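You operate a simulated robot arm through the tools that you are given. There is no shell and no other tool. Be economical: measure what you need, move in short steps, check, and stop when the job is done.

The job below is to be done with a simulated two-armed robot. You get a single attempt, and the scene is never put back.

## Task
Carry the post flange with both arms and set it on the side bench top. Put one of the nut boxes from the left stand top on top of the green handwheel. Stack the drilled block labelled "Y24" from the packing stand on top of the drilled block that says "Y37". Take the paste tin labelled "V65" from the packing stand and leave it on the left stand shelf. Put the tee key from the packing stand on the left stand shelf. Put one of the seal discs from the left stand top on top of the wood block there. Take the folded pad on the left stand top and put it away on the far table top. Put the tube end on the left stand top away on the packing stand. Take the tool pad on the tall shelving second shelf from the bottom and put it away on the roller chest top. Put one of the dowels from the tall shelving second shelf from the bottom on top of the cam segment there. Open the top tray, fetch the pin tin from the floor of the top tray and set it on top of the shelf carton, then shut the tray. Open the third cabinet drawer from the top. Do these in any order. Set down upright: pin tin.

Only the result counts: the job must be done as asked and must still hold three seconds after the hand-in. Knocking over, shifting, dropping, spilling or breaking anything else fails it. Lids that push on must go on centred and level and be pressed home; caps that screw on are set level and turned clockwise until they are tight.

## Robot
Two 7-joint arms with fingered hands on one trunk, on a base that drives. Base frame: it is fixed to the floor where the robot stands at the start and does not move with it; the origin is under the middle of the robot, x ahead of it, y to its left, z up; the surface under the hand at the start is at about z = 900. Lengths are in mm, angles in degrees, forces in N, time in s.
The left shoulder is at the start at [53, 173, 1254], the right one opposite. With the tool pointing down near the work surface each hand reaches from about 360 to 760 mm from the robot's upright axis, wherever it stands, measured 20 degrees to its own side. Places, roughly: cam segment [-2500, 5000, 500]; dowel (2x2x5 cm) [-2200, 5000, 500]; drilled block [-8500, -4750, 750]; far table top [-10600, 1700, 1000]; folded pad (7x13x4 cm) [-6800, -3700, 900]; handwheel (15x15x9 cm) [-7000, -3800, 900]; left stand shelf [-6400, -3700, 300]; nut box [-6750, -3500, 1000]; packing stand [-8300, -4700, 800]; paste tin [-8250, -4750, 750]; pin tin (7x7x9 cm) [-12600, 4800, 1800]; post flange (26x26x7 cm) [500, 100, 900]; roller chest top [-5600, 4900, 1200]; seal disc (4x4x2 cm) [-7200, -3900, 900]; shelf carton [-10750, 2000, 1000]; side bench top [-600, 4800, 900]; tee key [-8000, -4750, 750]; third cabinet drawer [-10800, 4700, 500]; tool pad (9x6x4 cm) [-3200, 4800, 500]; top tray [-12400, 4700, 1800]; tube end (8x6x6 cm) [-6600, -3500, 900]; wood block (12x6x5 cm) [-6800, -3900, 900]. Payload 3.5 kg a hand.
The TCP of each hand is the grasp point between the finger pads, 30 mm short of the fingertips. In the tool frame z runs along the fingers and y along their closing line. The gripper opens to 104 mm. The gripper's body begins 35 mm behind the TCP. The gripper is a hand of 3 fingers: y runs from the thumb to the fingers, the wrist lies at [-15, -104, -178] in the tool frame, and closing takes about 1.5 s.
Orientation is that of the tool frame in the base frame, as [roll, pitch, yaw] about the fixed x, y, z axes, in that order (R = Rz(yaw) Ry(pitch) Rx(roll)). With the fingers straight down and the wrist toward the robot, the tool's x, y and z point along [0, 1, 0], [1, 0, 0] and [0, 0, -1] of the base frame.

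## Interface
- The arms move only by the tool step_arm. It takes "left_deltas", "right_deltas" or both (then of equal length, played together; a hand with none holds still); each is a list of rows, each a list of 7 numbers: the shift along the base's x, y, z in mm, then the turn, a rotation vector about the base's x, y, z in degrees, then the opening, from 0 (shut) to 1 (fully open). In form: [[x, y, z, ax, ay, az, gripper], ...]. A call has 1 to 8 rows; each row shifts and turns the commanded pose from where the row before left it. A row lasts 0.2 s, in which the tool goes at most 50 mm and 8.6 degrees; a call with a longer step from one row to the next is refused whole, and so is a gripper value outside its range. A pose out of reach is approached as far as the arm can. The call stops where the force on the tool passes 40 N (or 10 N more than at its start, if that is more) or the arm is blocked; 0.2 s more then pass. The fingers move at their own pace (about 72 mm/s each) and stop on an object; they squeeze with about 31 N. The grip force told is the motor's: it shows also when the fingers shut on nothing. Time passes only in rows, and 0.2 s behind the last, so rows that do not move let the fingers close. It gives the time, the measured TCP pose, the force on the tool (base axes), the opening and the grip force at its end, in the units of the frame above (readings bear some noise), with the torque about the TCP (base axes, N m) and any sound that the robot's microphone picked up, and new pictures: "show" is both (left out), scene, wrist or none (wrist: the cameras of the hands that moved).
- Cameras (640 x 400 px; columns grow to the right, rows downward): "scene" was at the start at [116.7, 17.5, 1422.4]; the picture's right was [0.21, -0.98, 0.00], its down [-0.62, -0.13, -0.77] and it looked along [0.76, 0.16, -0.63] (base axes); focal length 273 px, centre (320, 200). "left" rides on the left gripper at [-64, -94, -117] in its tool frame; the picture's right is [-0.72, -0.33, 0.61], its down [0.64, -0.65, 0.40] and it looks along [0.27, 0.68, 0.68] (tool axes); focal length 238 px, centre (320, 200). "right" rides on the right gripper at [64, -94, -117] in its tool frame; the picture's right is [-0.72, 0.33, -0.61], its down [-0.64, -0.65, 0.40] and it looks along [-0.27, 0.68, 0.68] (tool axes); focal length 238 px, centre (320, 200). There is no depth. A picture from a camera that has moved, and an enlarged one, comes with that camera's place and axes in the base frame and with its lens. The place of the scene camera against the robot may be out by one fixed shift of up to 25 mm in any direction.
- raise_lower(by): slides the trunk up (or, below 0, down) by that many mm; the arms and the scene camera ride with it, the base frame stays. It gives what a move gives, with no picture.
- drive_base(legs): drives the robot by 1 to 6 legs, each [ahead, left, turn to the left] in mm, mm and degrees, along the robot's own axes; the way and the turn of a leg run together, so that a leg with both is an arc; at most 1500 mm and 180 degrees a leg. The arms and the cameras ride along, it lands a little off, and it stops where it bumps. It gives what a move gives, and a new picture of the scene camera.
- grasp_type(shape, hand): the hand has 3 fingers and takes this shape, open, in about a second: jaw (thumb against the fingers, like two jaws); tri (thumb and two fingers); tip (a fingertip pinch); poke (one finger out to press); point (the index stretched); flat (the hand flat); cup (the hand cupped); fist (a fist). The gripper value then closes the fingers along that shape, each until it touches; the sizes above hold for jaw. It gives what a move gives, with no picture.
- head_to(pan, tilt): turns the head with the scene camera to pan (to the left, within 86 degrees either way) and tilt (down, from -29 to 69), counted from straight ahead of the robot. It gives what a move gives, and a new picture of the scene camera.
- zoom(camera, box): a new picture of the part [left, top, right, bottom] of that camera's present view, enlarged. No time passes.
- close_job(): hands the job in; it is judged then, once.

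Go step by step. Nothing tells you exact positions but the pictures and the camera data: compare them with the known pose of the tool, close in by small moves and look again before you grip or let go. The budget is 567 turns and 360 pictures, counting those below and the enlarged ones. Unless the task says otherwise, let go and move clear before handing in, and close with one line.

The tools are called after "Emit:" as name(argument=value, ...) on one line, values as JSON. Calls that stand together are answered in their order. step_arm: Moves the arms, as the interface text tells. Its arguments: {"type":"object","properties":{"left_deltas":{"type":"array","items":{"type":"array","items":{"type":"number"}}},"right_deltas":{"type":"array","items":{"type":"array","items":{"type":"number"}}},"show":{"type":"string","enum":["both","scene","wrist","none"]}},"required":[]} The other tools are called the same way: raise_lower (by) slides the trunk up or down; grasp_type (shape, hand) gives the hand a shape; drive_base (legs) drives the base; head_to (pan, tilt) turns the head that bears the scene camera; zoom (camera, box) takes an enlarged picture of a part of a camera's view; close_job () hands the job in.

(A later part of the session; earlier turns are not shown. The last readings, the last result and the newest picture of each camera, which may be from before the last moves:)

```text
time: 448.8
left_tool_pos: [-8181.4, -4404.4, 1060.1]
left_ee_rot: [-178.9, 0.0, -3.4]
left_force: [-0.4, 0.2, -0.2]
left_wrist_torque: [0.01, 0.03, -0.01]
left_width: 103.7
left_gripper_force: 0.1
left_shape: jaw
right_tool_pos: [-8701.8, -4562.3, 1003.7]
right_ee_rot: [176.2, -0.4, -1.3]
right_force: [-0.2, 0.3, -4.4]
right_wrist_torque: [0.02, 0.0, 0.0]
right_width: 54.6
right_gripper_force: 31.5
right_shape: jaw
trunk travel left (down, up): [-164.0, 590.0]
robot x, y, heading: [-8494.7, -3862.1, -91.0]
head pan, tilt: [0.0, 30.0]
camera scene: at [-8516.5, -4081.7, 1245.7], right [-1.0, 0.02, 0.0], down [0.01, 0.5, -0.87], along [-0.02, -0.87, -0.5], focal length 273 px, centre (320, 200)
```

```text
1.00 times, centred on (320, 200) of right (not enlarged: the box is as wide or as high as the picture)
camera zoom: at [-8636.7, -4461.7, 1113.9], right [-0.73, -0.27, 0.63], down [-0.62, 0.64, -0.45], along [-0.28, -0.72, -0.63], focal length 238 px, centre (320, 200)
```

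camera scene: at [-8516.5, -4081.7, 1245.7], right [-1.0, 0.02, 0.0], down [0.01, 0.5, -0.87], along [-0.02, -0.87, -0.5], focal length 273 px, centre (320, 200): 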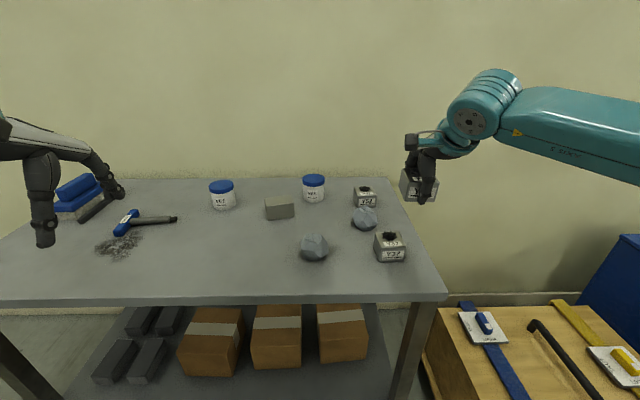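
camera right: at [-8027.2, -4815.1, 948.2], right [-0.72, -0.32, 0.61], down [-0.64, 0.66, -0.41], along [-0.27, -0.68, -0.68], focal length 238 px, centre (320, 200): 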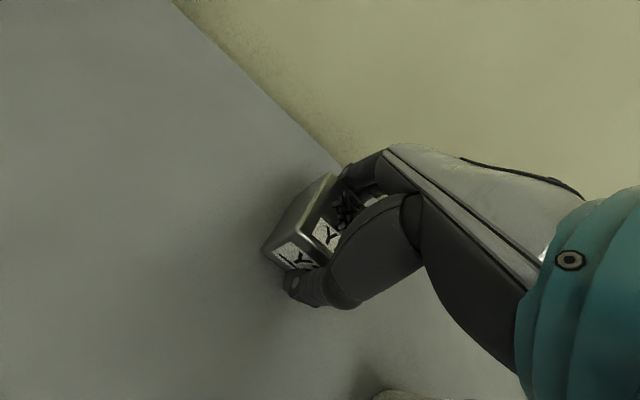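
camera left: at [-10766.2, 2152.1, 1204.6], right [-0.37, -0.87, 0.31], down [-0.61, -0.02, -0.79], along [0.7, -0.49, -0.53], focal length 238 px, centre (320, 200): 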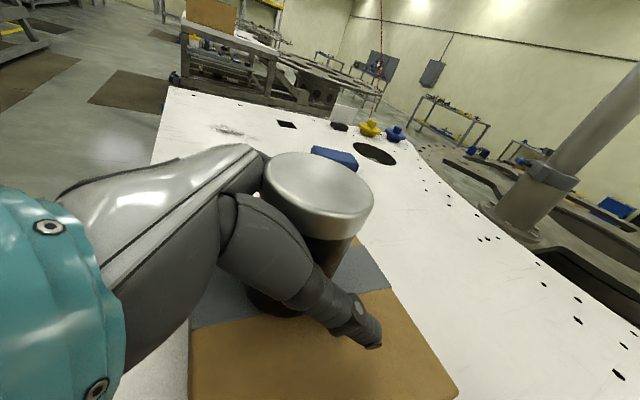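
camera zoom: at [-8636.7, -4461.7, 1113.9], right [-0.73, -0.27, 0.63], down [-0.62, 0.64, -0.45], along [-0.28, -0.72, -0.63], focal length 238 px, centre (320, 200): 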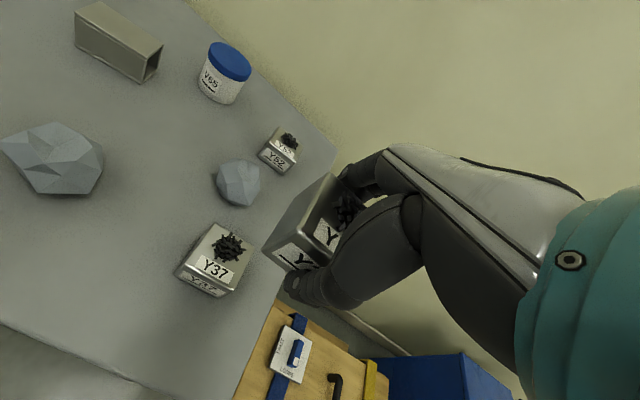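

Emit:
zoom(camera="right", box=[160, 200, 280, 310])

Emit:
zoom(camera="scene", box=[340, 170, 440, 270])

```text
3.64 times, centred on (220, 255) of right
camera zoom: at [-8636.7, -4461.7, 1113.9], right [-0.73, -0.27, 0.63], down [-0.62, 0.64, -0.45], along [-0.28, -0.72, -0.63], focal length 867 px, centre (684, 0)
```

zoom: 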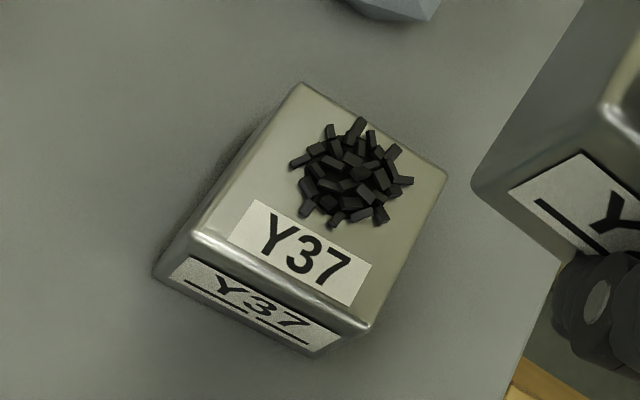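

```text
4.00 times, centred on (390, 220) of scene
camera zoom: at [-8516.5, -4081.7, 1245.7], right [-1.0, 0.02, 0.0], down [0.01, 0.5, -0.87], along [-0.02, -0.87, -0.5], focal length 1093 px, centre (40, 120)
```

zoom: 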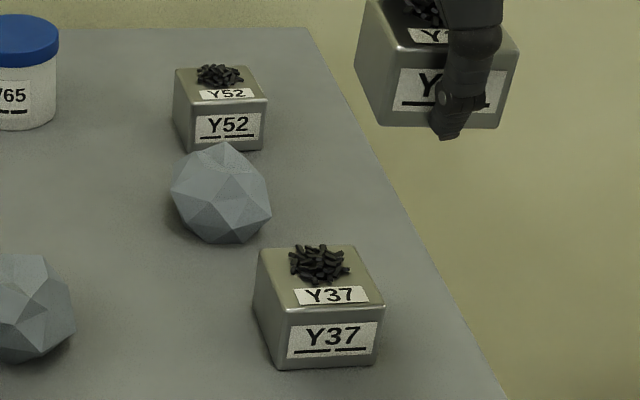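

Y37's top is centred at about (-8672,-4587), z≈838. I'll level the block and move over it.

Emit:
step_arm(right_deltas=[[10, -10, 0, 3.9, 0, 1, 0], [20, -15, -20, 0, 0, 0, 0], [0, 0, -40, 0, 0, 0, 0], [0, 0, -30, 0, 0, 0, 0]], show="both")

```text
time: 449.8
left_tool_pos: [-8181.2, -4405.0, 1060.8]
left_ee_rot: [-178.9, 0.0, -3.4]
left_force: [-0.2, 0.0, 0.3]
left_wrist_torque: [0.05, 0.01, 0.01]
left_width: 103.7
left_gripper_force: 0.2
left_shape: jaw
right_tool_pos: [-8706.6, -4558.2, 932.6]
right_ee_rot: [-179.9, -0.4, -0.5]
right_force: [-0.6, -0.1, -4.2]
right_wrist_torque: [0.06, -0.01, -0.07]
right_width: 54.8
right_gripper_force: 31.0
right_shape: jaw
right hand out of reach, approached as far as the arm can: row 1, 2
trunk travel left (down, up): [-164.0, 590.0]
robot x, y, heading: [-8491.5, -3861.2, -91.0]
head pan, tilt: [0.0, 30.0]
camera scene: at [-8516.5, -4082.3, 1245.5], right [-1.0, 0.02, 0.0], down [0.01, 0.5, -0.87], along [-0.02, -0.87, -0.5], focal length 273 px, centre (320, 200)
camera right: at [-8642.4, -4465.5, 1049.3], right [-0.73, -0.32, 0.61], down [-0.63, 0.66, -0.41], along [-0.27, -0.68, -0.68], focal length 238 px, centre (320, 200)
```

scene: 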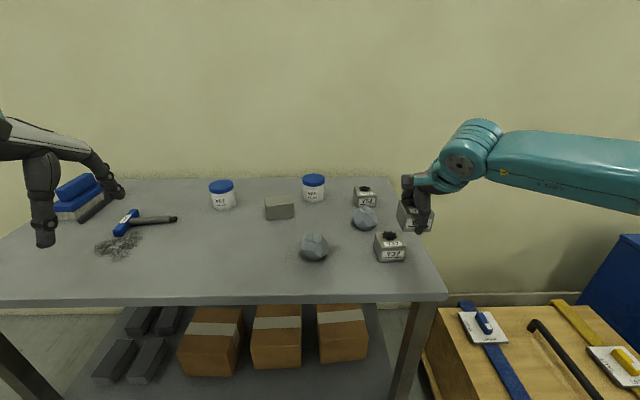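
right: 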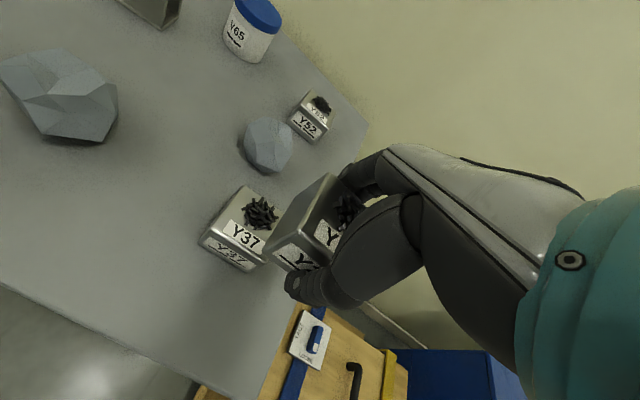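

Emit:
drive_base(legs=[[29, 34, 0.5]])

Emit:
step_arm(right_deltas=[[0, 0, -15, 0, 0, 0, 0], [0, 0, -10, 0, 0, 0, 0]], show="wrist")

```text
time: 450.7
left_tool_pos: [-8141.9, -4431.6, 1059.2]
left_ee_rot: [-179.0, 0.1, -3.0]
left_force: [0.6, 0.5, 0.0]
left_wrist_torque: [0.0, 0.01, 0.02]
left_width: 103.9
left_gripper_force: 0.0
left_shape: jaw
right_tool_pos: [-8664.7, -4590.9, 932.4]
right_ee_rot: [-179.9, -0.4, 0.1]
right_force: [0.2, 0.7, -3.7]
right_wrist_torque: [0.05, 0.05, -0.03]
right_width: 54.8
right_gripper_force: 31.2
right_shape: jaw
trunk travel left (down, up): [-164.0, 590.0]
robot x, y, heading: [-8459.0, -3889.1, -90.6]
head pan, tilt: [0.0, 30.0]
camera scene: at [-8479.5, -4111.7, 1245.5], right [-1.0, 0.01, 0.0], down [0.0, 0.5, -0.87], along [-0.01, -0.87, -0.5], focal length 273 px, centre (320, 200)
```

scene: 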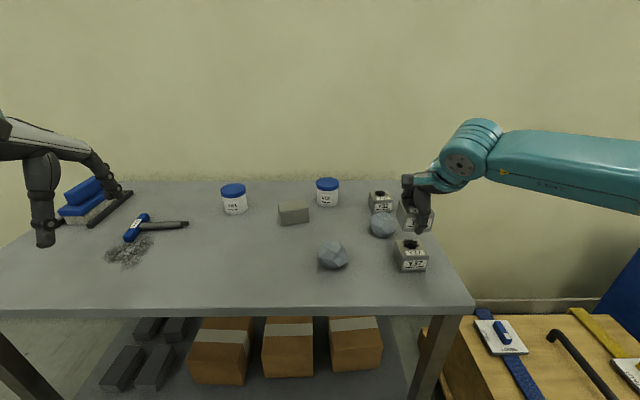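

```text
time: 451.3
left_tool_pos: [-8142.3, -4431.2, 1060.1]
left_ee_rot: [-179.0, 0.0, -2.9]
left_force: [0.1, -0.8, 0.0]
left_wrist_torque: [-0.01, 0.02, 0.01]
left_width: 104.0
left_gripper_force: 0.0
left_shape: jaw
right_tool_pos: [-8666.7, -4589.7, 908.0]
right_ee_rot: [-179.7, -0.4, 0.1]
right_force: [-0.3, -0.5, -4.4]
right_wrist_torque: [0.04, -0.03, 0.01]
right_width: 54.9
right_gripper_force: 30.8
right_shape: jaw
trunk travel left (down, up): [-164.0, 590.0]
robot x, y, heading: [-8454.5, -3888.2, -90.6]
head pan, tilt: [0.0, 30.0]
camera right: at [-8603.7, -4496.2, 1025.2], right [-0.72, -0.33, 0.61], down [-0.64, 0.65, -0.41], along [-0.26, -0.68, -0.68], focal length 238 px, centre (320, 200)
```

right: 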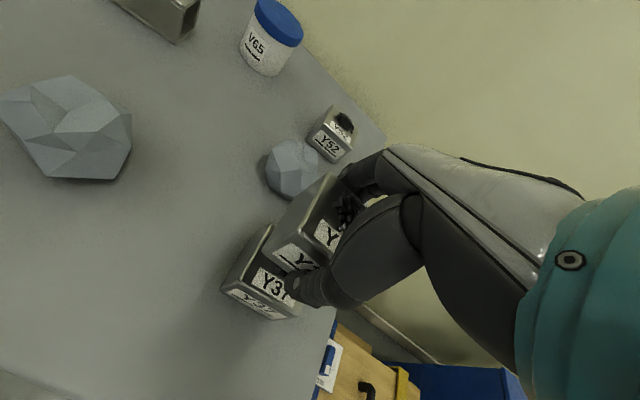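

Emit:
step_arm(right_deltas=[[-6, 2, -15, 0, 0, 0, 0], [0, 0, -15, 0, 0, 0, 0], [0, 0, 0, 0, 0, 0, 0]], show="wrist")

```text
time: 452.1
left_tool_pos: [-8141.9, -4430.7, 1059.3]
left_ee_rot: [-178.9, 0.0, -3.0]
left_force: [-0.5, 0.3, -0.1]
left_wrist_torque: [0.01, 0.03, -0.01]
left_width: 103.9
left_gripper_force: 0.0
left_shape: jaw
right_tool_pos: [-8671.3, -4588.1, 877.0]
right_ee_rot: [-179.9, -0.5, 0.0]
right_force: [-0.4, -0.5, -4.1]
right_wrist_torque: [0.04, 0.03, 0.01]
right_width: 54.8
right_gripper_force: 31.1
right_shape: jaw
trunk travel left (down, up): [-164.0, 590.0]
robot x, y, heading: [-8458.0, -3887.5, -90.4]
head pan, tilt: [0.0, 30.0]
camera right: at [-8608.6, -4494.3, 994.6], right [-0.72, -0.33, 0.61], down [-0.64, 0.65, -0.41], along [-0.26, -0.68, -0.68], focal length 238 px, centre (320, 200)
```

right: 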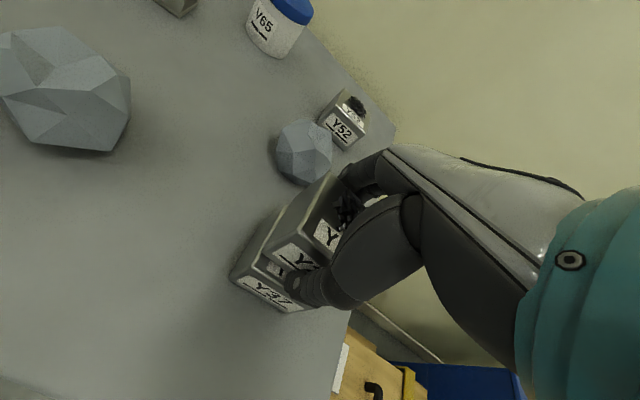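

Emit:
step_arm(right_deltas=[[0, 0, -4, 0, 0, 0, 0], [0, 0, -3, 0, 0, 0, 0], [0, 0, 0, 0, 0, 0, 0]], show="none")

Emit:
zoom(camera="right", box=[200, 160, 360, 330])

```text
time: 452.9
left_tool_pos: [-8142.0, -4427.9, 1061.9]
left_ee_rot: [-179.1, 0.1, -2.8]
left_force: [-0.1, 0.7, 0.4]
left_wrist_torque: [0.0, 0.0, -0.02]
left_width: 104.0
left_gripper_force: 0.0
left_shape: jaw
right_tool_pos: [-8671.6, -4588.4, 876.7]
right_ee_rot: [179.6, -0.5, 0.1]
right_force: [0.5, -0.1, 23.0]
right_wrist_torque: [0.81, -0.01, -0.03]
right_width: 55.2
right_gripper_force: 30.9
right_shape: jaw
trunk travel left (down, up): [-164.0, 590.0]
robot x, y, heading: [-8458.8, -3887.8, -90.9]
head pan, tilt: [0.0, 30.0]
```

```text
2.35 times, centred on (280, 245) of right
camera zoom: at [-8608.4, -4492.7, 993.3], right [-0.72, -0.32, 0.61], down [-0.64, 0.65, -0.41], along [-0.26, -0.69, -0.68], focal length 561 px, centre (414, 94)
```

zoom: 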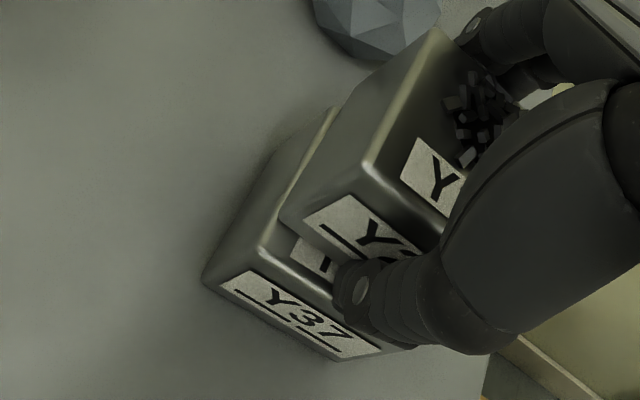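

Contact. Y24 looks about 8 mm off to the side and 6 mm back, so I'll lift slightly, correct, and set down again.

Emit:
step_arm(right_deltas=[[0, 0, 8, 0, 0, 0, 0], [8, 6, 0, 0, 0, 0, 0], [0, 0, 0, 0, 0, 0, 0]], show="none")

Emit:
zoom(camera="right", box=[200, 160, 360, 330])

```text
time: 453.7
left_tool_pos: [-8142.3, -4430.5, 1060.8]
left_ee_rot: [-178.8, 0.0, -2.9]
left_force: [0.6, 0.6, -0.2]
left_wrist_torque: [-0.02, 0.02, -0.01]
left_width: 103.8
left_gripper_force: 0.0
left_shape: jaw
right_tool_pos: [-8664.5, -4581.0, 876.6]
right_ee_rot: [-179.7, -0.3, 0.1]
right_force: [-1.2, 0.6, -1.5]
right_wrist_torque: [-0.06, 0.02, -0.01]
right_width: 54.5
right_gripper_force: 31.3
right_shape: jaw
trunk travel left (down, up): [-164.0, 590.0]
robot x, y, heading: [-8459.4, -3891.7, -90.4]
head pan, tilt: [0.0, 30.0]
```

```text
2.35 times, centred on (280, 245) of right
camera zoom: at [-8601.3, -4487.3, 994.5], right [-0.72, -0.33, 0.61], down [-0.64, 0.65, -0.4], along [-0.26, -0.68, -0.68], focal length 561 px, centre (414, 94)
```

zoom: 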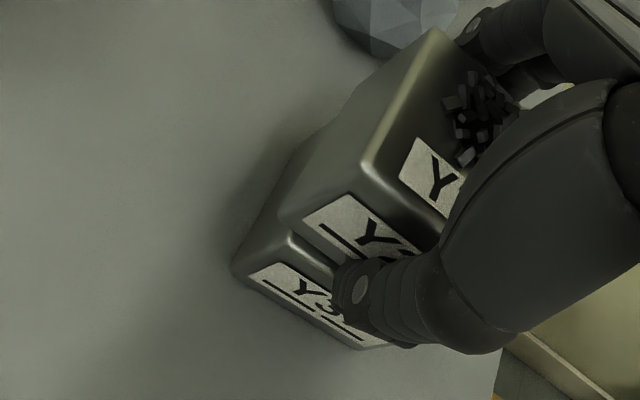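

Emit:
step_arm(right_deltas=[[0, 0, -3, 0, 0, 0, 0], [0, 0, 0, 0, 0, 0, 0.6], [0, 0, 0, 0, 0, 0, 1], [0, 0, 0, 0, 0, 0, 1], [0, 0, 0, 0, 0, 0, 1], [0, 0, 0, 0, 0, 0, 1]], show="none")

Emit:
raise_lower(by=100)

Emit:
zoom(camera="right", box=[160, 130, 480, 380])

```text
time: 455.1
left_tool_pos: [-8143.1, -4430.6, 1059.8]
left_ee_rot: [-178.8, 0.1, -2.8]
left_force: [0.5, 0.0, 0.9]
left_wrist_torque: [-0.02, 0.02, -0.04]
left_width: 103.7
left_gripper_force: 0.0
left_shape: jaw
right_tool_pos: [-8665.3, -4580.8, 875.9]
right_ee_rot: [-179.9, -0.3, 0.0]
right_force: [-0.1, 0.1, 0.3]
right_wrist_torque: [0.0, 0.0, -0.01]
right_width: 103.7
right_gripper_force: 0.1
right_shape: jaw
trunk travel left (down, up): [-164.0, 590.0]
robot x, y, heading: [-8461.6, -3886.5, -90.6]
head pan, tilt: [0.0, 30.0]
```

```text
time: 456.4
left_tool_pos: [-8141.5, -4431.4, 1160.1]
left_ee_rot: [-178.9, 0.0, -2.9]
left_force: [-0.1, -0.1, 0.2]
left_wrist_torque: [0.01, -0.03, -0.04]
left_width: 103.8
left_gripper_force: 0.1
left_shape: jaw
right_tool_pos: [-8664.4, -4564.6, 1025.2]
right_ee_rot: [175.3, -0.4, 0.2]
right_force: [0.4, -0.3, -0.2]
right_wrist_torque: [0.0, 0.0, 0.03]
right_width: 103.4
right_gripper_force: 0.0
right_shape: jaw
trunk travel left (down, up): [-264.0, 490.0]
robot x, y, heading: [-8461.8, -3888.5, -90.4]
head pan, tilt: [0.0, 30.0]
```

```text
1.60 times, centred on (320, 255) of right
camera zoom: at [-8601.4, -4462.2, 1135.0], right [-0.72, -0.28, 0.63], down [-0.64, 0.62, -0.46], along [-0.26, -0.74, -0.62], focal length 381 px, centre (320, 112)
```

zoom: 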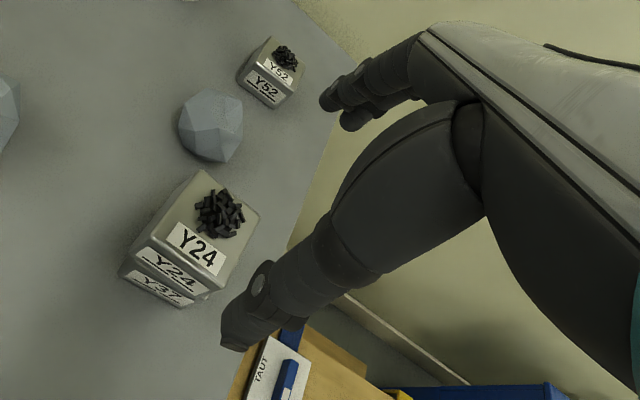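

Y24 sits on Y37. Next: V65 with the right hand and the tee key with the left. Moving so both are in reach.

Emit:
drive_base(legs=[[200, 175, 0]])

Emit:
zoom(camera="left", box=[0, 0, 640, 400])

Emit:
zoom(camera="right", box=[0, 0, 640, 400])

```text
time: 458.3
left_tool_pos: [-7975.0, -4635.1, 1160.2]
left_ee_rot: [-179.0, 0.2, -3.2]
left_force: [0.9, -0.2, -0.5]
left_wrist_torque: [0.01, -0.03, 0.02]
left_width: 103.5
left_gripper_force: 0.1
left_shape: jaw
right_tool_pos: [-8497.8, -4767.4, 1025.7]
right_ee_rot: [175.3, -0.4, -0.1]
right_force: [-0.3, 0.2, 1.1]
right_wrist_torque: [0.03, -0.02, -0.02]
right_width: 103.7
right_gripper_force: 0.0
right_shape: jaw
trunk travel left (down, up): [-264.0, 490.0]
robot x, y, heading: [-8286.6, -4091.6, -91.0]
head pan, tilt: [0.0, 30.0]
camera scene: at [-8310.1, -4266.6, 1349.1], right [-1.0, 0.02, 0.0], down [0.01, 0.5, -0.87], along [-0.01, -0.87, -0.5], focal length 273 px, centre (320, 200)
```

scene: 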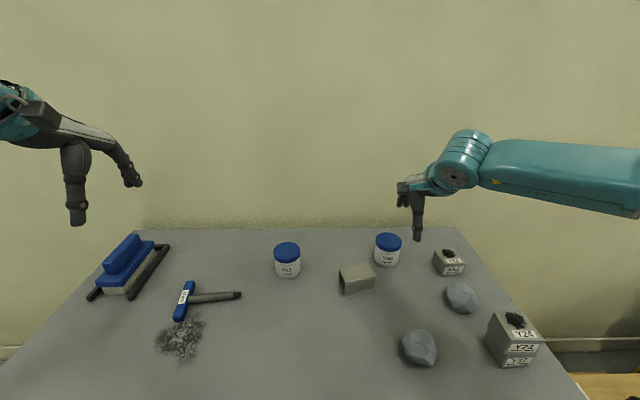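

```text
1.00 times, centred on (320, 200) of left (not enlarged: the box is as wide or as high as the picture)
camera zoom: at [-8033.4, -4540.1, 1278.0], right [-0.7, 0.38, -0.61], down [0.68, 0.62, -0.39], along [0.23, -0.68, -0.69], focal length 238 px, centre (320, 200)
```

zoom: 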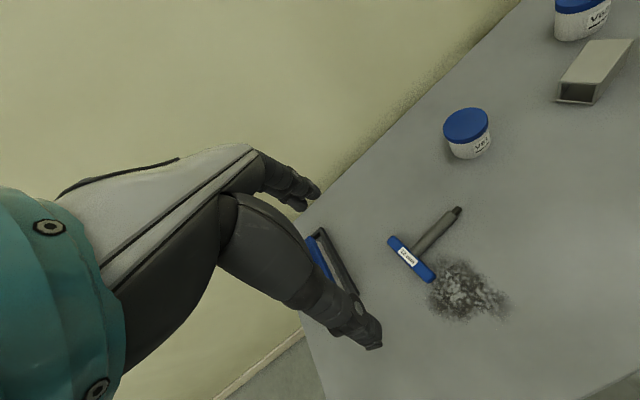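

```text
1.00 times, centred on (320, 200) of right (not enlarged: the box is as wide or as high as the picture)
camera zoom: at [-8433.8, -4664.7, 1135.5], right [-0.72, -0.27, 0.63], down [-0.64, 0.62, -0.46], along [-0.27, -0.74, -0.62], focal length 238 px, centre (320, 200)
```

zoom: 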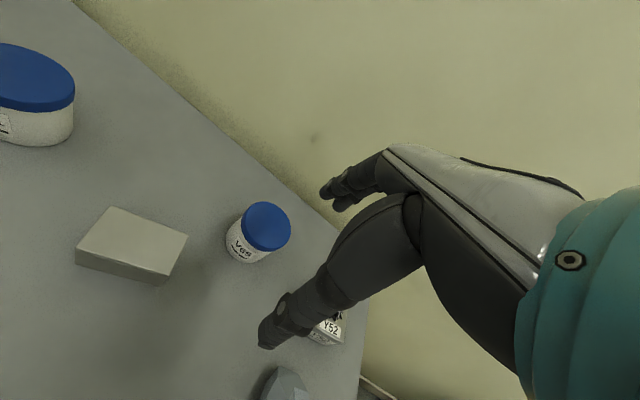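

V65 is at (-8493,-4861) with its top at about 875. The tee key's shaft runs along x near y≈-4721. I'll lower the trunk, drive in, and position both hands.

Emit:
raise_lower(by=-85)

Emit:
drive_base(legs=[[70, 0, 1]])

Emit:
step_arm(left_deltas=[[-10, 0, -40, 0, 0, 4, 1], [-10, 0, -40, 0, 0, 4, 1], [-10, 0, -40, 0, 0, 0, 1], [-10, 0, -40, 0, 0, 0, 1]], show="none")

Emit:
zoom(camera="left", box=[0, 0, 640, 400])

Emit:
zoom(camera="right", box=[0, 0, 640, 400])

```text
time: 459.5
left_tool_pos: [-7974.0, -4634.2, 1075.7]
left_ee_rot: [-179.0, 0.1, -3.2]
left_force: [0.2, 0.3, -0.2]
left_wrist_torque: [-0.01, -0.03, 0.02]
left_width: 103.9
left_gripper_force: 0.1
left_shape: jaw
right_tool_pos: [-8498.3, -4766.6, 943.3]
right_ee_rot: [175.2, -0.5, 0.0]
right_force: [-0.6, 0.3, 0.3]
right_wrist_torque: [-0.03, 0.02, -0.02]
right_width: 103.5
right_gripper_force: 0.1
right_shape: jaw
trunk travel left (down, up): [-179.0, 575.0]
robot x, y, heading: [-8288.4, -4094.2, -90.9]
head pan, tilt: [0.0, 30.0]
```

```text
time: 460.5
left_tool_pos: [-7964.3, -4700.5, 1075.4]
left_ee_rot: [-178.8, -0.1, -2.0]
left_force: [0.5, -0.2, 0.5]
left_wrist_torque: [0.03, 0.02, 0.01]
left_width: 103.9
left_gripper_force: 0.0
left_shape: jaw
right_tool_pos: [-8486.8, -4842.5, 941.3]
right_ee_rot: [175.3, -0.4, 0.9]
right_force: [0.7, -0.8, -0.4]
right_wrist_torque: [-0.02, -0.01, -0.04]
right_width: 103.3
right_gripper_force: 0.1
right_shape: jaw
trunk travel left (down, up): [-179.0, 575.0]
robot x, y, heading: [-8289.0, -4165.3, -89.8]
head pan, tilt: [0.0, 30.0]
camera scene: at [-8307.8, -4377.4, 1261.3], right [-1.0, 0.0, 0.0], down [0.0, 0.5, -0.87], along [0.0, -0.87, -0.5], focal length 273 px, centre (320, 200)
```

scene: 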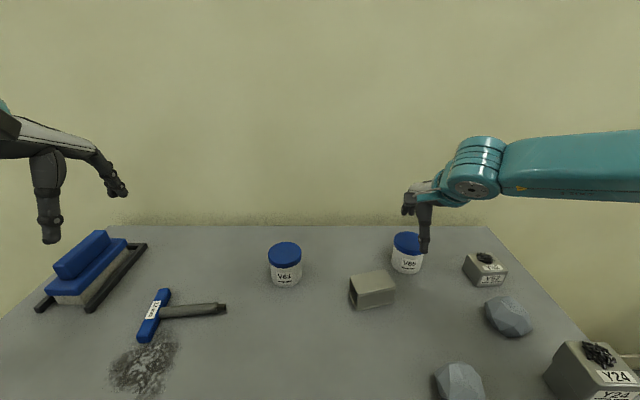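

```text
time: 461.5
left_tool_pos: [-8004.0, -4699.6, 916.4]
left_ee_rot: [-179.0, 0.0, 5.9]
left_force: [0.3, -0.8, 0.6]
left_wrist_torque: [-0.02, 0.01, -0.03]
left_width: 103.8
left_gripper_force: 0.0
left_shape: jaw
right_tool_pos: [-8485.7, -4840.8, 941.3]
right_ee_rot: [175.3, -0.4, 0.9]
right_force: [-0.2, -0.4, -0.2]
right_wrist_torque: [0.02, 0.03, 0.01]
right_width: 103.9
right_gripper_force: 0.0
right_shape: jaw
trunk travel left (down, up): [-179.0, 575.0]
robot x, y, heading: [-8292.5, -4162.9, -89.9]
head pan, tilt: [0.0, 30.0]
```

```text
1.00 times, centred on (320, 200) of left (not enlarged: the box is as wide or as high as the picture)
camera zoom: at [-8077.5, -4614.7, 1034.1], right [-0.75, 0.26, -0.61], down [0.57, 0.72, -0.39], along [0.34, -0.64, -0.69], focal length 238 px, centre (320, 200)
```

zoom: 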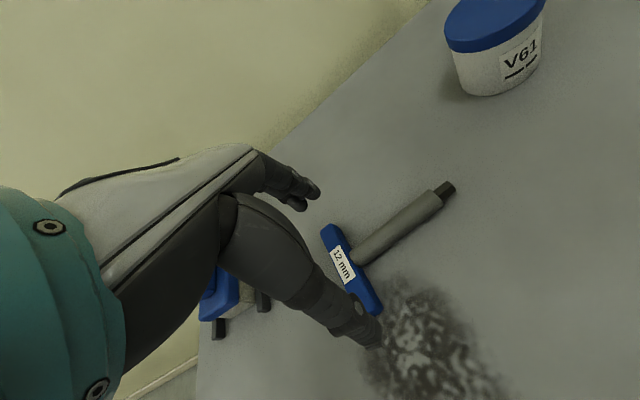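

```text
1.00 times, centred on (320, 200) of right (not enlarged: the box is as wide or as high as the picture)
camera zoom: at [-8424.3, -4737.3, 1050.7], right [-0.72, -0.29, 0.63], down [-0.65, 0.61, -0.46], along [-0.25, -0.74, -0.62], focal length 238 px, centre (320, 200)
```

zoom: 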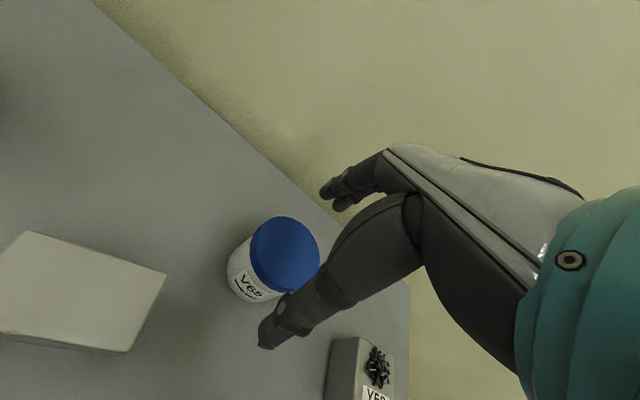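

Moving both hands down around their targets.

Emit:
step_arm(left_deltas=[[-9, -12, -20, 0, 0, 0, 0.7], [-9, -11, -20, 0, 0, 0, 0.7], [0, 0, -20, 0, 0, 0, 0.7], [0, 0, -18, 0, 0, 0, 0.7], [0, 0, -4, 0, 0, 0, 0.7]], right_deltas=[[-1, -10, 0, 4.7, 0, 0, 1], [-2, -9, -15, 0, 0, 0, 1], [0, 0, -20, 0, 0, 0, 1], [0, 0, 0, 0, 0, 0, 1], [0, 0, 0, 0, 0, 0, 1]], show="wrist")

```text
time: 462.7
left_tool_pos: [-8023.8, -4724.5, 832.6]
left_ee_rot: [-178.9, 0.0, 5.8]
left_force: [-0.5, 0.7, 0.1]
left_wrist_torque: [0.0, 0.02, 0.0]
left_width: 73.2
left_gripper_force: 0.0
left_shape: jaw
right_tool_pos: [-8488.1, -4860.6, 905.7]
right_ee_rot: [-180.0, -0.5, 1.1]
right_force: [-0.4, 0.5, 0.4]
right_wrist_torque: [-0.04, -0.01, 0.03]
right_width: 103.7
right_gripper_force: 0.0
right_shape: jaw
trunk travel left (down, up): [-179.0, 575.0]
robot x, y, heading: [-8288.6, -4161.7, -89.8]
head pan, tilt: [0.0, 30.0]
camera right: at [-8427.5, -4765.9, 1023.2], right [-0.72, -0.34, 0.61], down [-0.65, 0.64, -0.41], along [-0.25, -0.69, -0.68], focal length 238 px, centre (320, 200)
camera left: at [-8096.3, -4638.5, 951.1], right [-0.75, 0.26, -0.61], down [0.57, 0.72, -0.39], along [0.34, -0.64, -0.69], focal length 238 px, centre (320, 200)
```

right: 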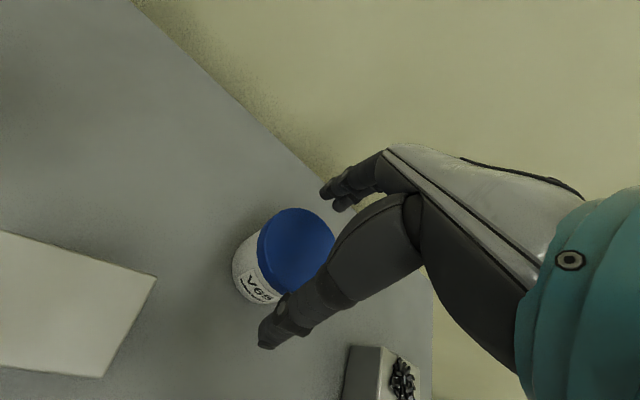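
left: 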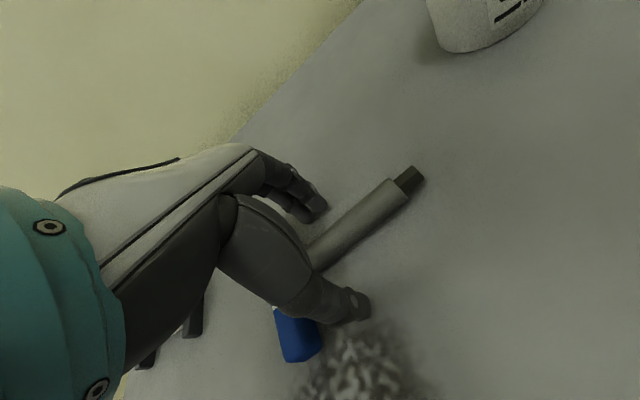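

Emit:
step_arm(left_deltas=[[0, 0, -2, 0, 0, 0, 0.4], [0, 0, 0, 0, 0, 0, 0], [0, 0, 0, 0, 0, 0, 0], [0, 0, 0, 0, 0, 0, 0], [0, 0, 0, 0, 0, 0, 0], [0, 0, 0, 0, 0, 0, 0]], right_deltas=[[2, 2, -15, 0, 0, 0, 1], [0, 0, -20, 0, 0, 0, 1], [0, 0, -20, 0, 0, 0, 1], [0, 0, -3, 0, 0, 0, 1], [0, 0, 0, 0, 0, 0, 1], [0, 0, 0, 0, 0, 0, 1]], show="wrist")

```text
time: 464.1
left_tool_pos: [-8023.9, -4722.8, 831.1]
left_ee_rot: [-179.0, -0.1, 6.0]
left_force: [0.2, -0.6, 0.7]
left_wrist_torque: [-0.07, -0.03, -0.05]
left_width: 17.8
left_gripper_force: 30.8
left_shape: jaw
right_tool_pos: [-8490.9, -4851.0, 850.5]
right_ee_rot: [-179.8, -0.5, 1.1]
right_force: [0.4, -0.8, -0.3]
right_wrist_torque: [0.01, -0.03, 0.01]
right_width: 103.7
right_gripper_force: 0.1
right_shape: jaw
right hand out of reach, approached as far as the arm can: row 3
trunk travel left (down, up): [-179.0, 575.0]
robot x, y, heading: [-8286.5, -4162.0, -89.8]
head pan, tilt: [0.0, 30.0]
camera right: at [-8429.8, -4756.5, 967.8], right [-0.72, -0.34, 0.61], down [-0.65, 0.64, -0.41], along [-0.25, -0.69, -0.68], focal length 238 px, centre (320, 200)
camera left: at [-8096.5, -4638.1, 949.0], right [-0.75, 0.26, -0.61], down [0.57, 0.72, -0.39], along [0.34, -0.64, -0.69], focal length 238 px, centre (320, 200)
```

right: 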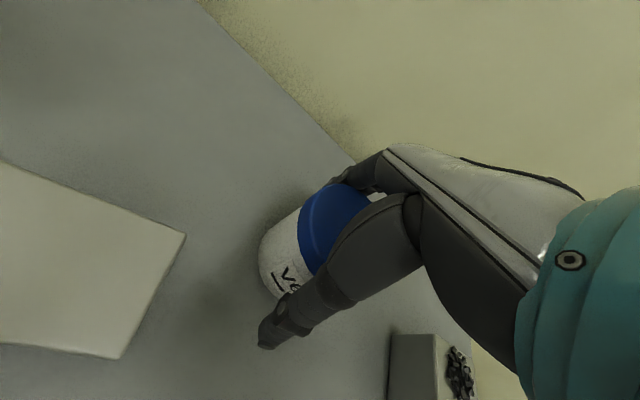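
left: 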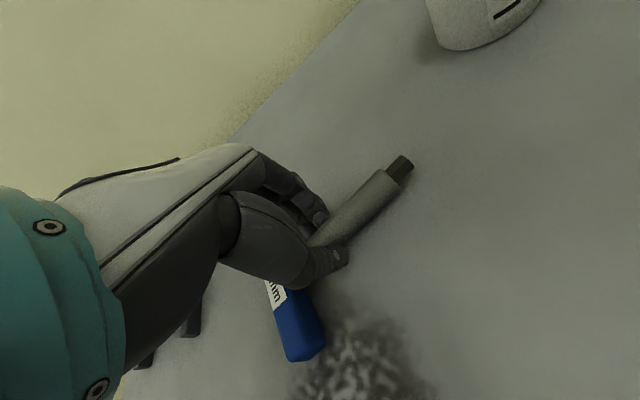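

Left has the tee key. Closing the right hand on V65.

Emit:
step_arm(right_deltas=[[0, 0, 0, 0, 0, 0, 0.8], [0, 0, 0, 0, 0, 0, 0.6], [0, 0, 0, 0, 0, 0, 0], [0, 0, 0, 0, 0, 0, 0], [0, 0, 0, 0, 0, 0, 0], [0, 0, 0, 0, 0, 0, 0]], show="wrist")

```text
time: 465.5
left_tool_pos: [-8023.5, -4723.6, 832.0]
left_ee_rot: [-179.0, 0.0, 5.9]
left_force: [0.7, -0.4, 1.7]
left_wrist_torque: [-0.1, -0.03, -0.01]
left_width: 18.2
left_gripper_force: 30.6
left_shape: jaw
right_tool_pos: [-8490.3, -4852.8, 850.8]
right_ee_rot: [179.9, -0.4, 0.9]
right_force: [-0.2, 0.9, -0.4]
right_wrist_torque: [0.03, -0.03, -0.02]
right_width: 58.7
right_gripper_force: 30.9
right_shape: jaw
trunk travel left (down, up): [-179.0, 575.0]
robot x, y, heading: [-8287.6, -4161.9, -89.6]
head pan, tilt: [0.0, 30.0]
camera right: at [-8429.7, -4756.8, 968.6], right [-0.72, -0.34, 0.61], down [-0.65, 0.64, -0.41], along [-0.25, -0.69, -0.68], focal length 238 px, centre (320, 200)
```

right: 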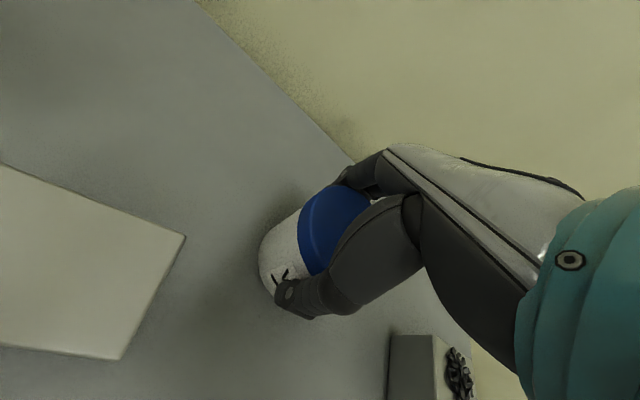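

Both held. Lifting, backing out and moving around to the north side of the left stand.

Emit:
raise_lower(by=180)

Emit:
drive_base(legs=[[-1000, 0, 0], [-450, 0, 0], [0, 1350, 0]])

Emit:
raise_lower(by=-250)

Emit:
head_to(pan=0, tilt=25)

```text
time: 467.5
left_tool_pos: [-8023.2, -4723.5, 1010.8]
left_ee_rot: [-178.9, 0.0, 5.9]
left_force: [1.3, 0.4, -1.5]
left_wrist_torque: [0.01, 0.03, -0.02]
left_width: 17.4
left_gripper_force: 31.3
left_shape: jaw
right_tool_pos: [-8492.7, -4824.5, 1128.8]
right_ee_rot: [170.8, -0.4, 1.1]
right_force: [0.8, -0.2, -3.1]
right_wrist_torque: [-0.01, -0.01, 0.0]
right_width: 58.9
right_gripper_force: 30.8
right_shape: jaw
trunk travel left (down, up): [-359.0, 395.0]
robot x, y, heading: [-8286.9, -4160.2, -89.9]
head pan, tilt: [0.0, 30.0]
```

```text
time: 481.3
left_tool_pos: [-6711.0, -3289.4, 1011.0]
left_ee_rot: [-178.9, 0.0, 5.1]
left_force: [0.0, 0.0, -2.0]
left_wrist_torque: [-0.01, 0.02, 0.02]
left_width: 17.5
left_gripper_force: 31.6
left_shape: jaw
right_tool_pos: [-7179.6, -3384.5, 1129.1]
right_ee_rot: [170.8, -0.4, 0.4]
right_force: [0.2, -0.1, -3.1]
right_wrist_torque: [0.0, -0.03, 0.01]
right_width: 58.8
right_gripper_force: 31.1
right_shape: jaw
trunk travel left (down, up): [-359.0, 395.0]
robot x, y, heading: [-6973.5, -2721.9, -90.5]
head pan, tilt: [0.0, 30.0]
camera scene: at [-6989.5, -2865.5, 1445.6], right [-1.0, 0.01, 0.0], down [0.01, 0.5, -0.87], along [-0.01, -0.87, -0.5], focal length 273 px, centre (320, 200)
```

scene: 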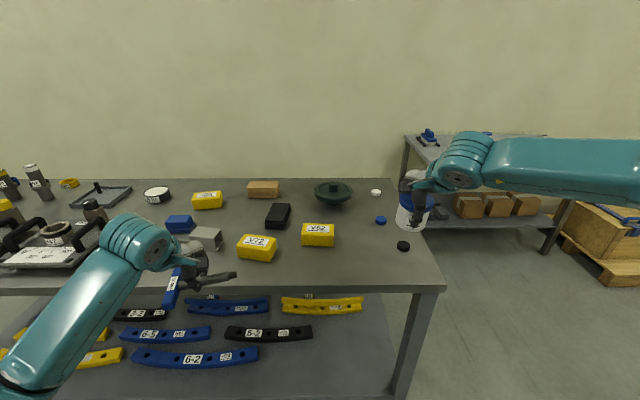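

```text
time: 483.1
left_tool_pos: [-6709.5, -3288.3, 811.4]
left_ee_rot: [-178.5, -0.2, 5.1]
left_force: [0.3, -0.1, -1.2]
left_wrist_torque: [-0.05, 0.02, 0.02]
left_width: 17.7
left_gripper_force: 30.9
left_shape: jaw
right_tool_pos: [-7177.1, -3391.9, 946.0]
right_ee_rot: [169.1, -1.0, 0.6]
right_force: [3.6, -1.8, 15.9]
right_wrist_torque: [0.34, 0.06, 0.03]
right_width: 57.3
right_gripper_force: 31.1
right_shape: jaw
trunk travel left (down, up): [-162.0, 592.0]
robot x, y, heading: [-6972.1, -2724.1, -90.5]
head pan, tilt: [0.0, 30.0]
stopped: the force on the tool passed its limit at 50 N (the readings are from after the stop); the commanded pose is now the measured one
```

```text
time: 483.8
left_tool_pos: [-6710.2, -3289.3, 812.2]
left_ee_rot: [-178.4, -0.1, 5.1]
left_force: [0.2, -0.1, -1.5]
left_wrist_torque: [0.02, 0.03, 0.01]
left_width: 17.5
left_gripper_force: 31.0
left_shape: jaw
right_tool_pos: [-7175.6, -3392.1, 945.8]
right_ee_rot: [169.1, -0.8, 0.5]
right_force: [3.0, -4.5, 25.3]
right_wrist_torque: [0.47, 0.02, 0.03]
right_width: 57.4
right_gripper_force: 31.0
right_shape: jaw
trunk travel left (down, up): [-162.0, 592.0]
robot x, y, heading: [-6968.3, -2727.2, -90.3]
head pan, tilt: [0.0, 25.0]
camera scene: at [-6989.2, -2947.7, 1252.4], right [-1.0, 0.01, 0.0], down [0.0, 0.42, -0.91], along [-0.01, -0.91, -0.42], focal length 273 px, centre (320, 200)
```

scene: 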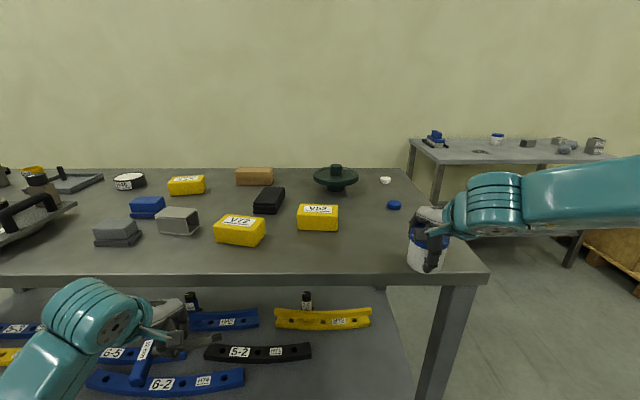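

The right hand's tin touched down on the left stand's top edge because I lowered too much. Raising again at once.

Emit:
raise_lower(by=80)

Emit:
zoom(camera="right", box=[0, 0, 640, 400])

```text
time: 484.9
left_tool_pos: [-6710.7, -3289.3, 888.6]
left_ee_rot: [-178.2, 0.1, 5.1]
left_force: [-0.7, -0.7, -2.7]
left_wrist_torque: [0.02, 0.05, 0.0]
left_width: 17.5
left_gripper_force: 30.7
left_shape: jaw
right_tool_pos: [-7178.2, -3392.6, 1019.5]
right_ee_rot: [169.7, -0.8, 0.4]
right_force: [-0.5, -0.4, -2.8]
right_wrist_torque: [0.02, -0.03, -0.01]
right_width: 57.0
right_gripper_force: 30.6
right_shape: jaw
trunk travel left (down, up): [-242.0, 512.0]
robot x, y, heading: [-6968.2, -2724.1, -90.5]
head pan, tilt: [0.0, 25.0]
```

```text
1.00 times, centred on (320, 200) of right (not enlarged: the box is as wide or as high as the picture)
camera zoom: at [-7116.6, -3278.6, 1118.8], right [-0.73, -0.22, 0.65], down [-0.64, 0.57, -0.52], along [-0.25, -0.8, -0.55], focal length 238 px, centre (320, 200)
```

zoom: 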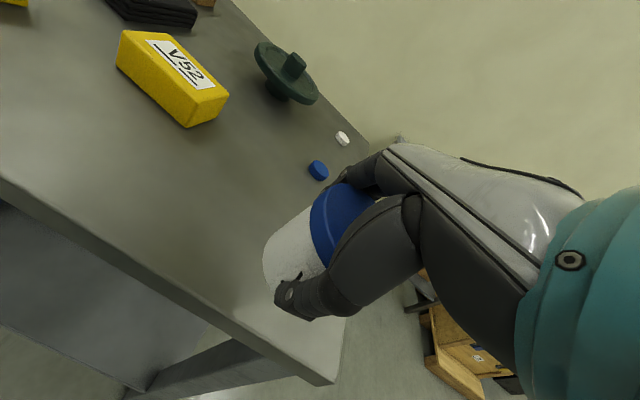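

The tin is still held well. I'll back off and lower fully in front of the stand; the shelf's front-right corner around (-7200,-3500) is free.

Emit:
drive_base(legs=[[-220, 0, 0.5]])

Emit:
raise_lower(by=-235)

Emit:
step_arm(left_deltas=[[0, 0, -40, 0, 0, 0, 0], [0, 0, -40, 0, 0, 0, 0], [0, 0, -40, 0, 0, 0, 0], [0, 0, -40, 0, 0, 0, 0], [0, 0, -40, 0, 0, 0, 0]], right_deltas=[[0, 0, -45, 3, 0, 0, 0], [0, 0, -45, 3, 0, 0, 0], [0, 0, -45, 3, 0, 0, 0], [0, 0, -45, 1, 0, 0, 0], [0, 0, -45, 0, 0, 0, 0]], show="scene")

```text
time: 486.6
left_tool_pos: [-6702.0, -3064.2, 890.8]
left_ee_rot: [-178.4, -0.1, 5.9]
left_force: [-0.4, -0.1, -1.4]
left_wrist_torque: [-0.02, 0.02, 0.02]
left_width: 17.8
left_gripper_force: 31.7
left_shape: jaw
right_tool_pos: [-7168.3, -3173.4, 1022.3]
right_ee_rot: [169.4, -0.9, 1.2]
right_force: [0.0, 0.2, -4.0]
right_wrist_torque: [0.01, -0.01, 0.0]
right_width: 57.1
right_gripper_force: 30.8
right_shape: jaw
trunk travel left (down, up): [-242.0, 512.0]
robot x, y, heading: [-6967.1, -2506.5, -89.9]
head pan, tilt: [0.0, 25.0]
camera scene: at [-6986.9, -2688.4, 1334.9], right [-1.0, 0.0, 0.0], down [0.0, 0.42, -0.91], along [0.0, -0.91, -0.42], focal length 273 px, centre (320, 200)
```

scene: 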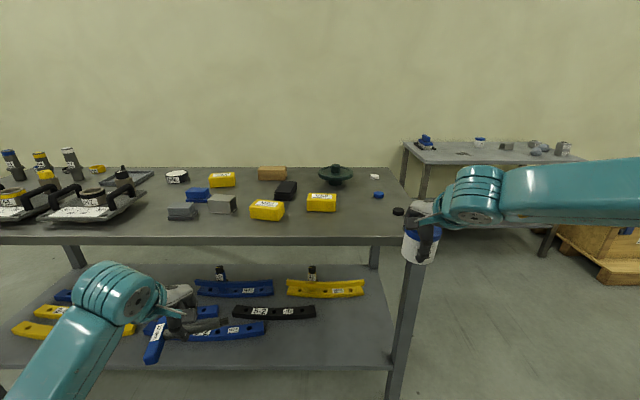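

```text
time: 489.1
left_tool_pos: [-6701.6, -3064.3, 656.4]
left_ee_rot: [-178.5, -0.1, 5.9]
left_force: [0.2, 0.2, -2.3]
left_wrist_torque: [0.0, 0.05, 0.01]
left_width: 17.3
left_gripper_force: 31.1
left_shape: jaw
right_tool_pos: [-7168.6, -3172.9, 787.2]
right_ee_rot: [169.5, -0.9, 1.1]
right_force: [-0.5, 0.6, -3.6]
right_wrist_torque: [-0.02, -0.03, -0.02]
right_width: 56.6
right_gripper_force: 30.8
right_shape: jaw
trunk travel left (down, up): [-7.0, 747.0]
robot x, y, heading: [-6967.6, -2506.5, -89.8]
head pan, tilt: [0.0, 25.0]
```

```text
time: 490.3
left_tool_pos: [-6703.0, -3066.4, 453.6]
left_ee_rot: [-178.4, 0.0, 5.8]
left_force: [0.7, -0.6, -2.5]
left_wrist_torque: [0.0, 0.06, -0.03]
left_width: 17.2
left_gripper_force: 31.6
left_shape: jaw
right_tool_pos: [-7169.8, -3174.6, 561.8]
right_ee_rot: [179.6, -1.0, 1.0]
right_force: [-0.2, 0.2, -2.5]
right_wrist_torque: [0.02, -0.05, 0.01]
right_width: 57.4
right_gripper_force: 31.3
right_shape: jaw
trunk travel left (down, up): [-7.0, 747.0]
robot x, y, heading: [-6964.3, -2505.4, -89.7]
head pan, tilt: [0.0, 25.0]
camera scene: at [-6986.6, -2821.0, 1086.4], right [-1.0, 0.0, 0.0], down [0.0, 0.42, -0.91], along [0.0, -0.91, -0.42], focal length 273 px, centre (320, 200)
```

scene: 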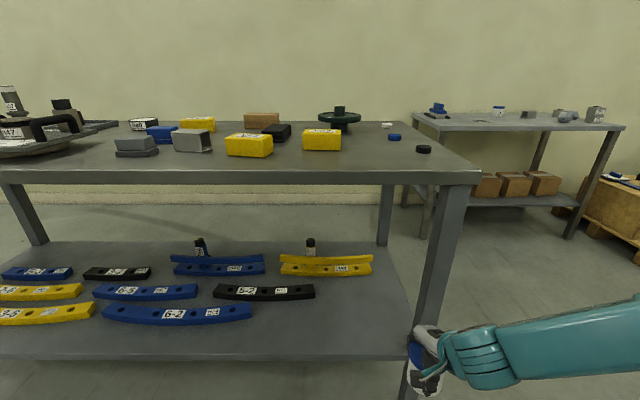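

Emit:
zoom(camera="right", box=[0, 0, 640, 400])

Emit:
zoom(camera="left", box=[0, 0, 640, 400])

```text
1.00 times, centred on (320, 200) of right (not enlarged: the box is as wide or as high as the picture)
camera zoom: at [-7108.9, -3078.5, 678.1], right [-0.72, -0.33, 0.6], down [-0.64, 0.64, -0.42], along [-0.24, -0.69, -0.68], focal length 238 px, centre (320, 200)
```

zoom: 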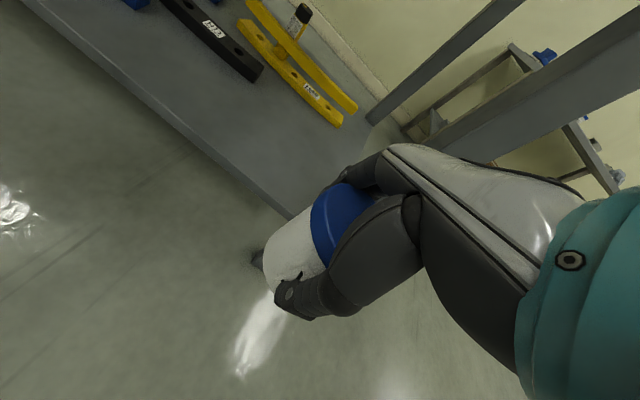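

```text
1.00 times, centred on (320, 200) of left (not enlarged: the box is as wide or as high as the picture)
camera zoom: at [-6776.1, -2982.4, 572.7], right [-0.75, 0.27, -0.6], down [0.57, 0.73, -0.38], along [0.34, -0.63, -0.7], focal length 238 px, centre (320, 200)
```

zoom: 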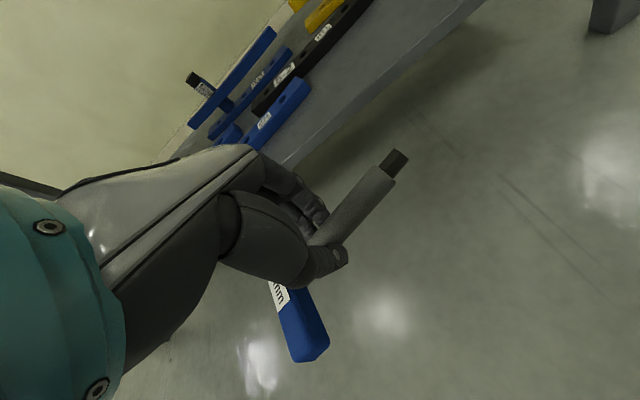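

The right forearm would hit the stand's leg here, so I'll place the tee key first with the left hand near (-7130,-3450). Lowering and shifting right.

Emit:
step_arm(left_deltas=[[0, 0, -35, 0, 0, 0, 0], [0, 0, -35, 0, 0, 0, 0]], show="none")

Emit:
drive_base(legs=[[0, -428, 0], [280, 0, 0]])

Emit:
zoom(camera="left", box=[0, 0, 640, 400])

```text
time: 490.9
left_tool_pos: [-6701.5, -3066.0, 387.6]
left_ee_rot: [-178.5, 0.0, 6.0]
left_force: [-0.9, 0.2, -2.5]
left_wrist_torque: [0.01, 0.09, -0.01]
left_width: 17.5
left_gripper_force: 30.8
left_shape: jaw
right_tool_pos: [-7168.7, -3173.5, 561.8]
right_ee_rot: [179.6, -1.0, 1.1]
right_force: [0.0, -0.1, -3.0]
right_wrist_torque: [-0.02, -0.02, 0.01]
right_width: 57.0
right_gripper_force: 30.9
right_shape: jaw
trunk travel left (down, up): [-7.0, 747.0]
robot x, y, heading: [-6965.9, -2503.9, -90.0]
head pan, tilt: [0.0, 25.0]
```

```text
time: 495.0
left_tool_pos: [-7136.5, -3347.2, 388.0]
left_ee_rot: [-178.4, -0.1, 5.0]
left_force: [0.6, 0.2, -1.5]
left_wrist_torque: [0.01, 0.1, -0.02]
left_width: 17.5
left_gripper_force: 30.5
left_shape: jaw
right_tool_pos: [-7605.8, -3447.7, 560.8]
right_ee_rot: [179.5, -1.0, 0.1]
right_force: [0.3, 0.1, -2.1]
right_wrist_torque: [-0.01, -0.05, 0.04]
right_width: 56.9
right_gripper_force: 30.5
right_shape: jaw
trunk travel left (down, up): [-7.0, 747.0]
robot x, y, heading: [-7395.2, -2781.5, -90.6]
head pan, tilt: [0.0, 25.0]
camera scene: at [-7417.4, -3098.3, 1086.5], right [-1.0, 0.01, 0.0], down [0.01, 0.42, -0.91], along [-0.01, -0.91, -0.42], focal length 273 px, centre (320, 200)
```

scene: 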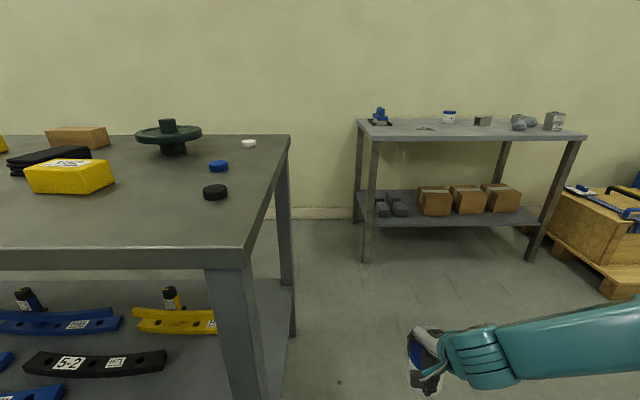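

```text
1.00 times, centred on (320, 200) of left (not enlarged: the box is as wide or as high as the picture)
camera zoom: at [-7207.6, -3262.4, 506.6], right [-0.75, 0.28, -0.6], down [0.58, 0.72, -0.39], along [0.33, -0.64, -0.7], focal length 238 px, centre (320, 200)
```

zoom: 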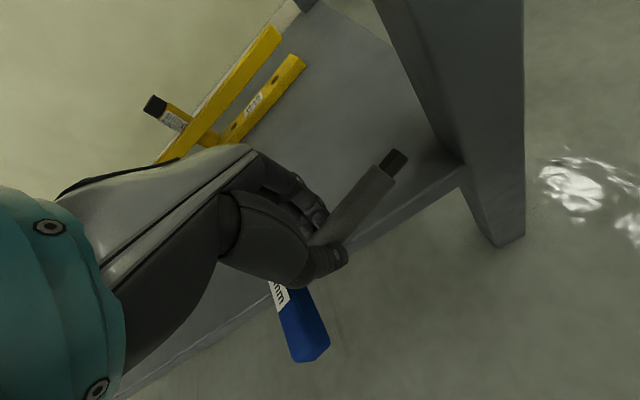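

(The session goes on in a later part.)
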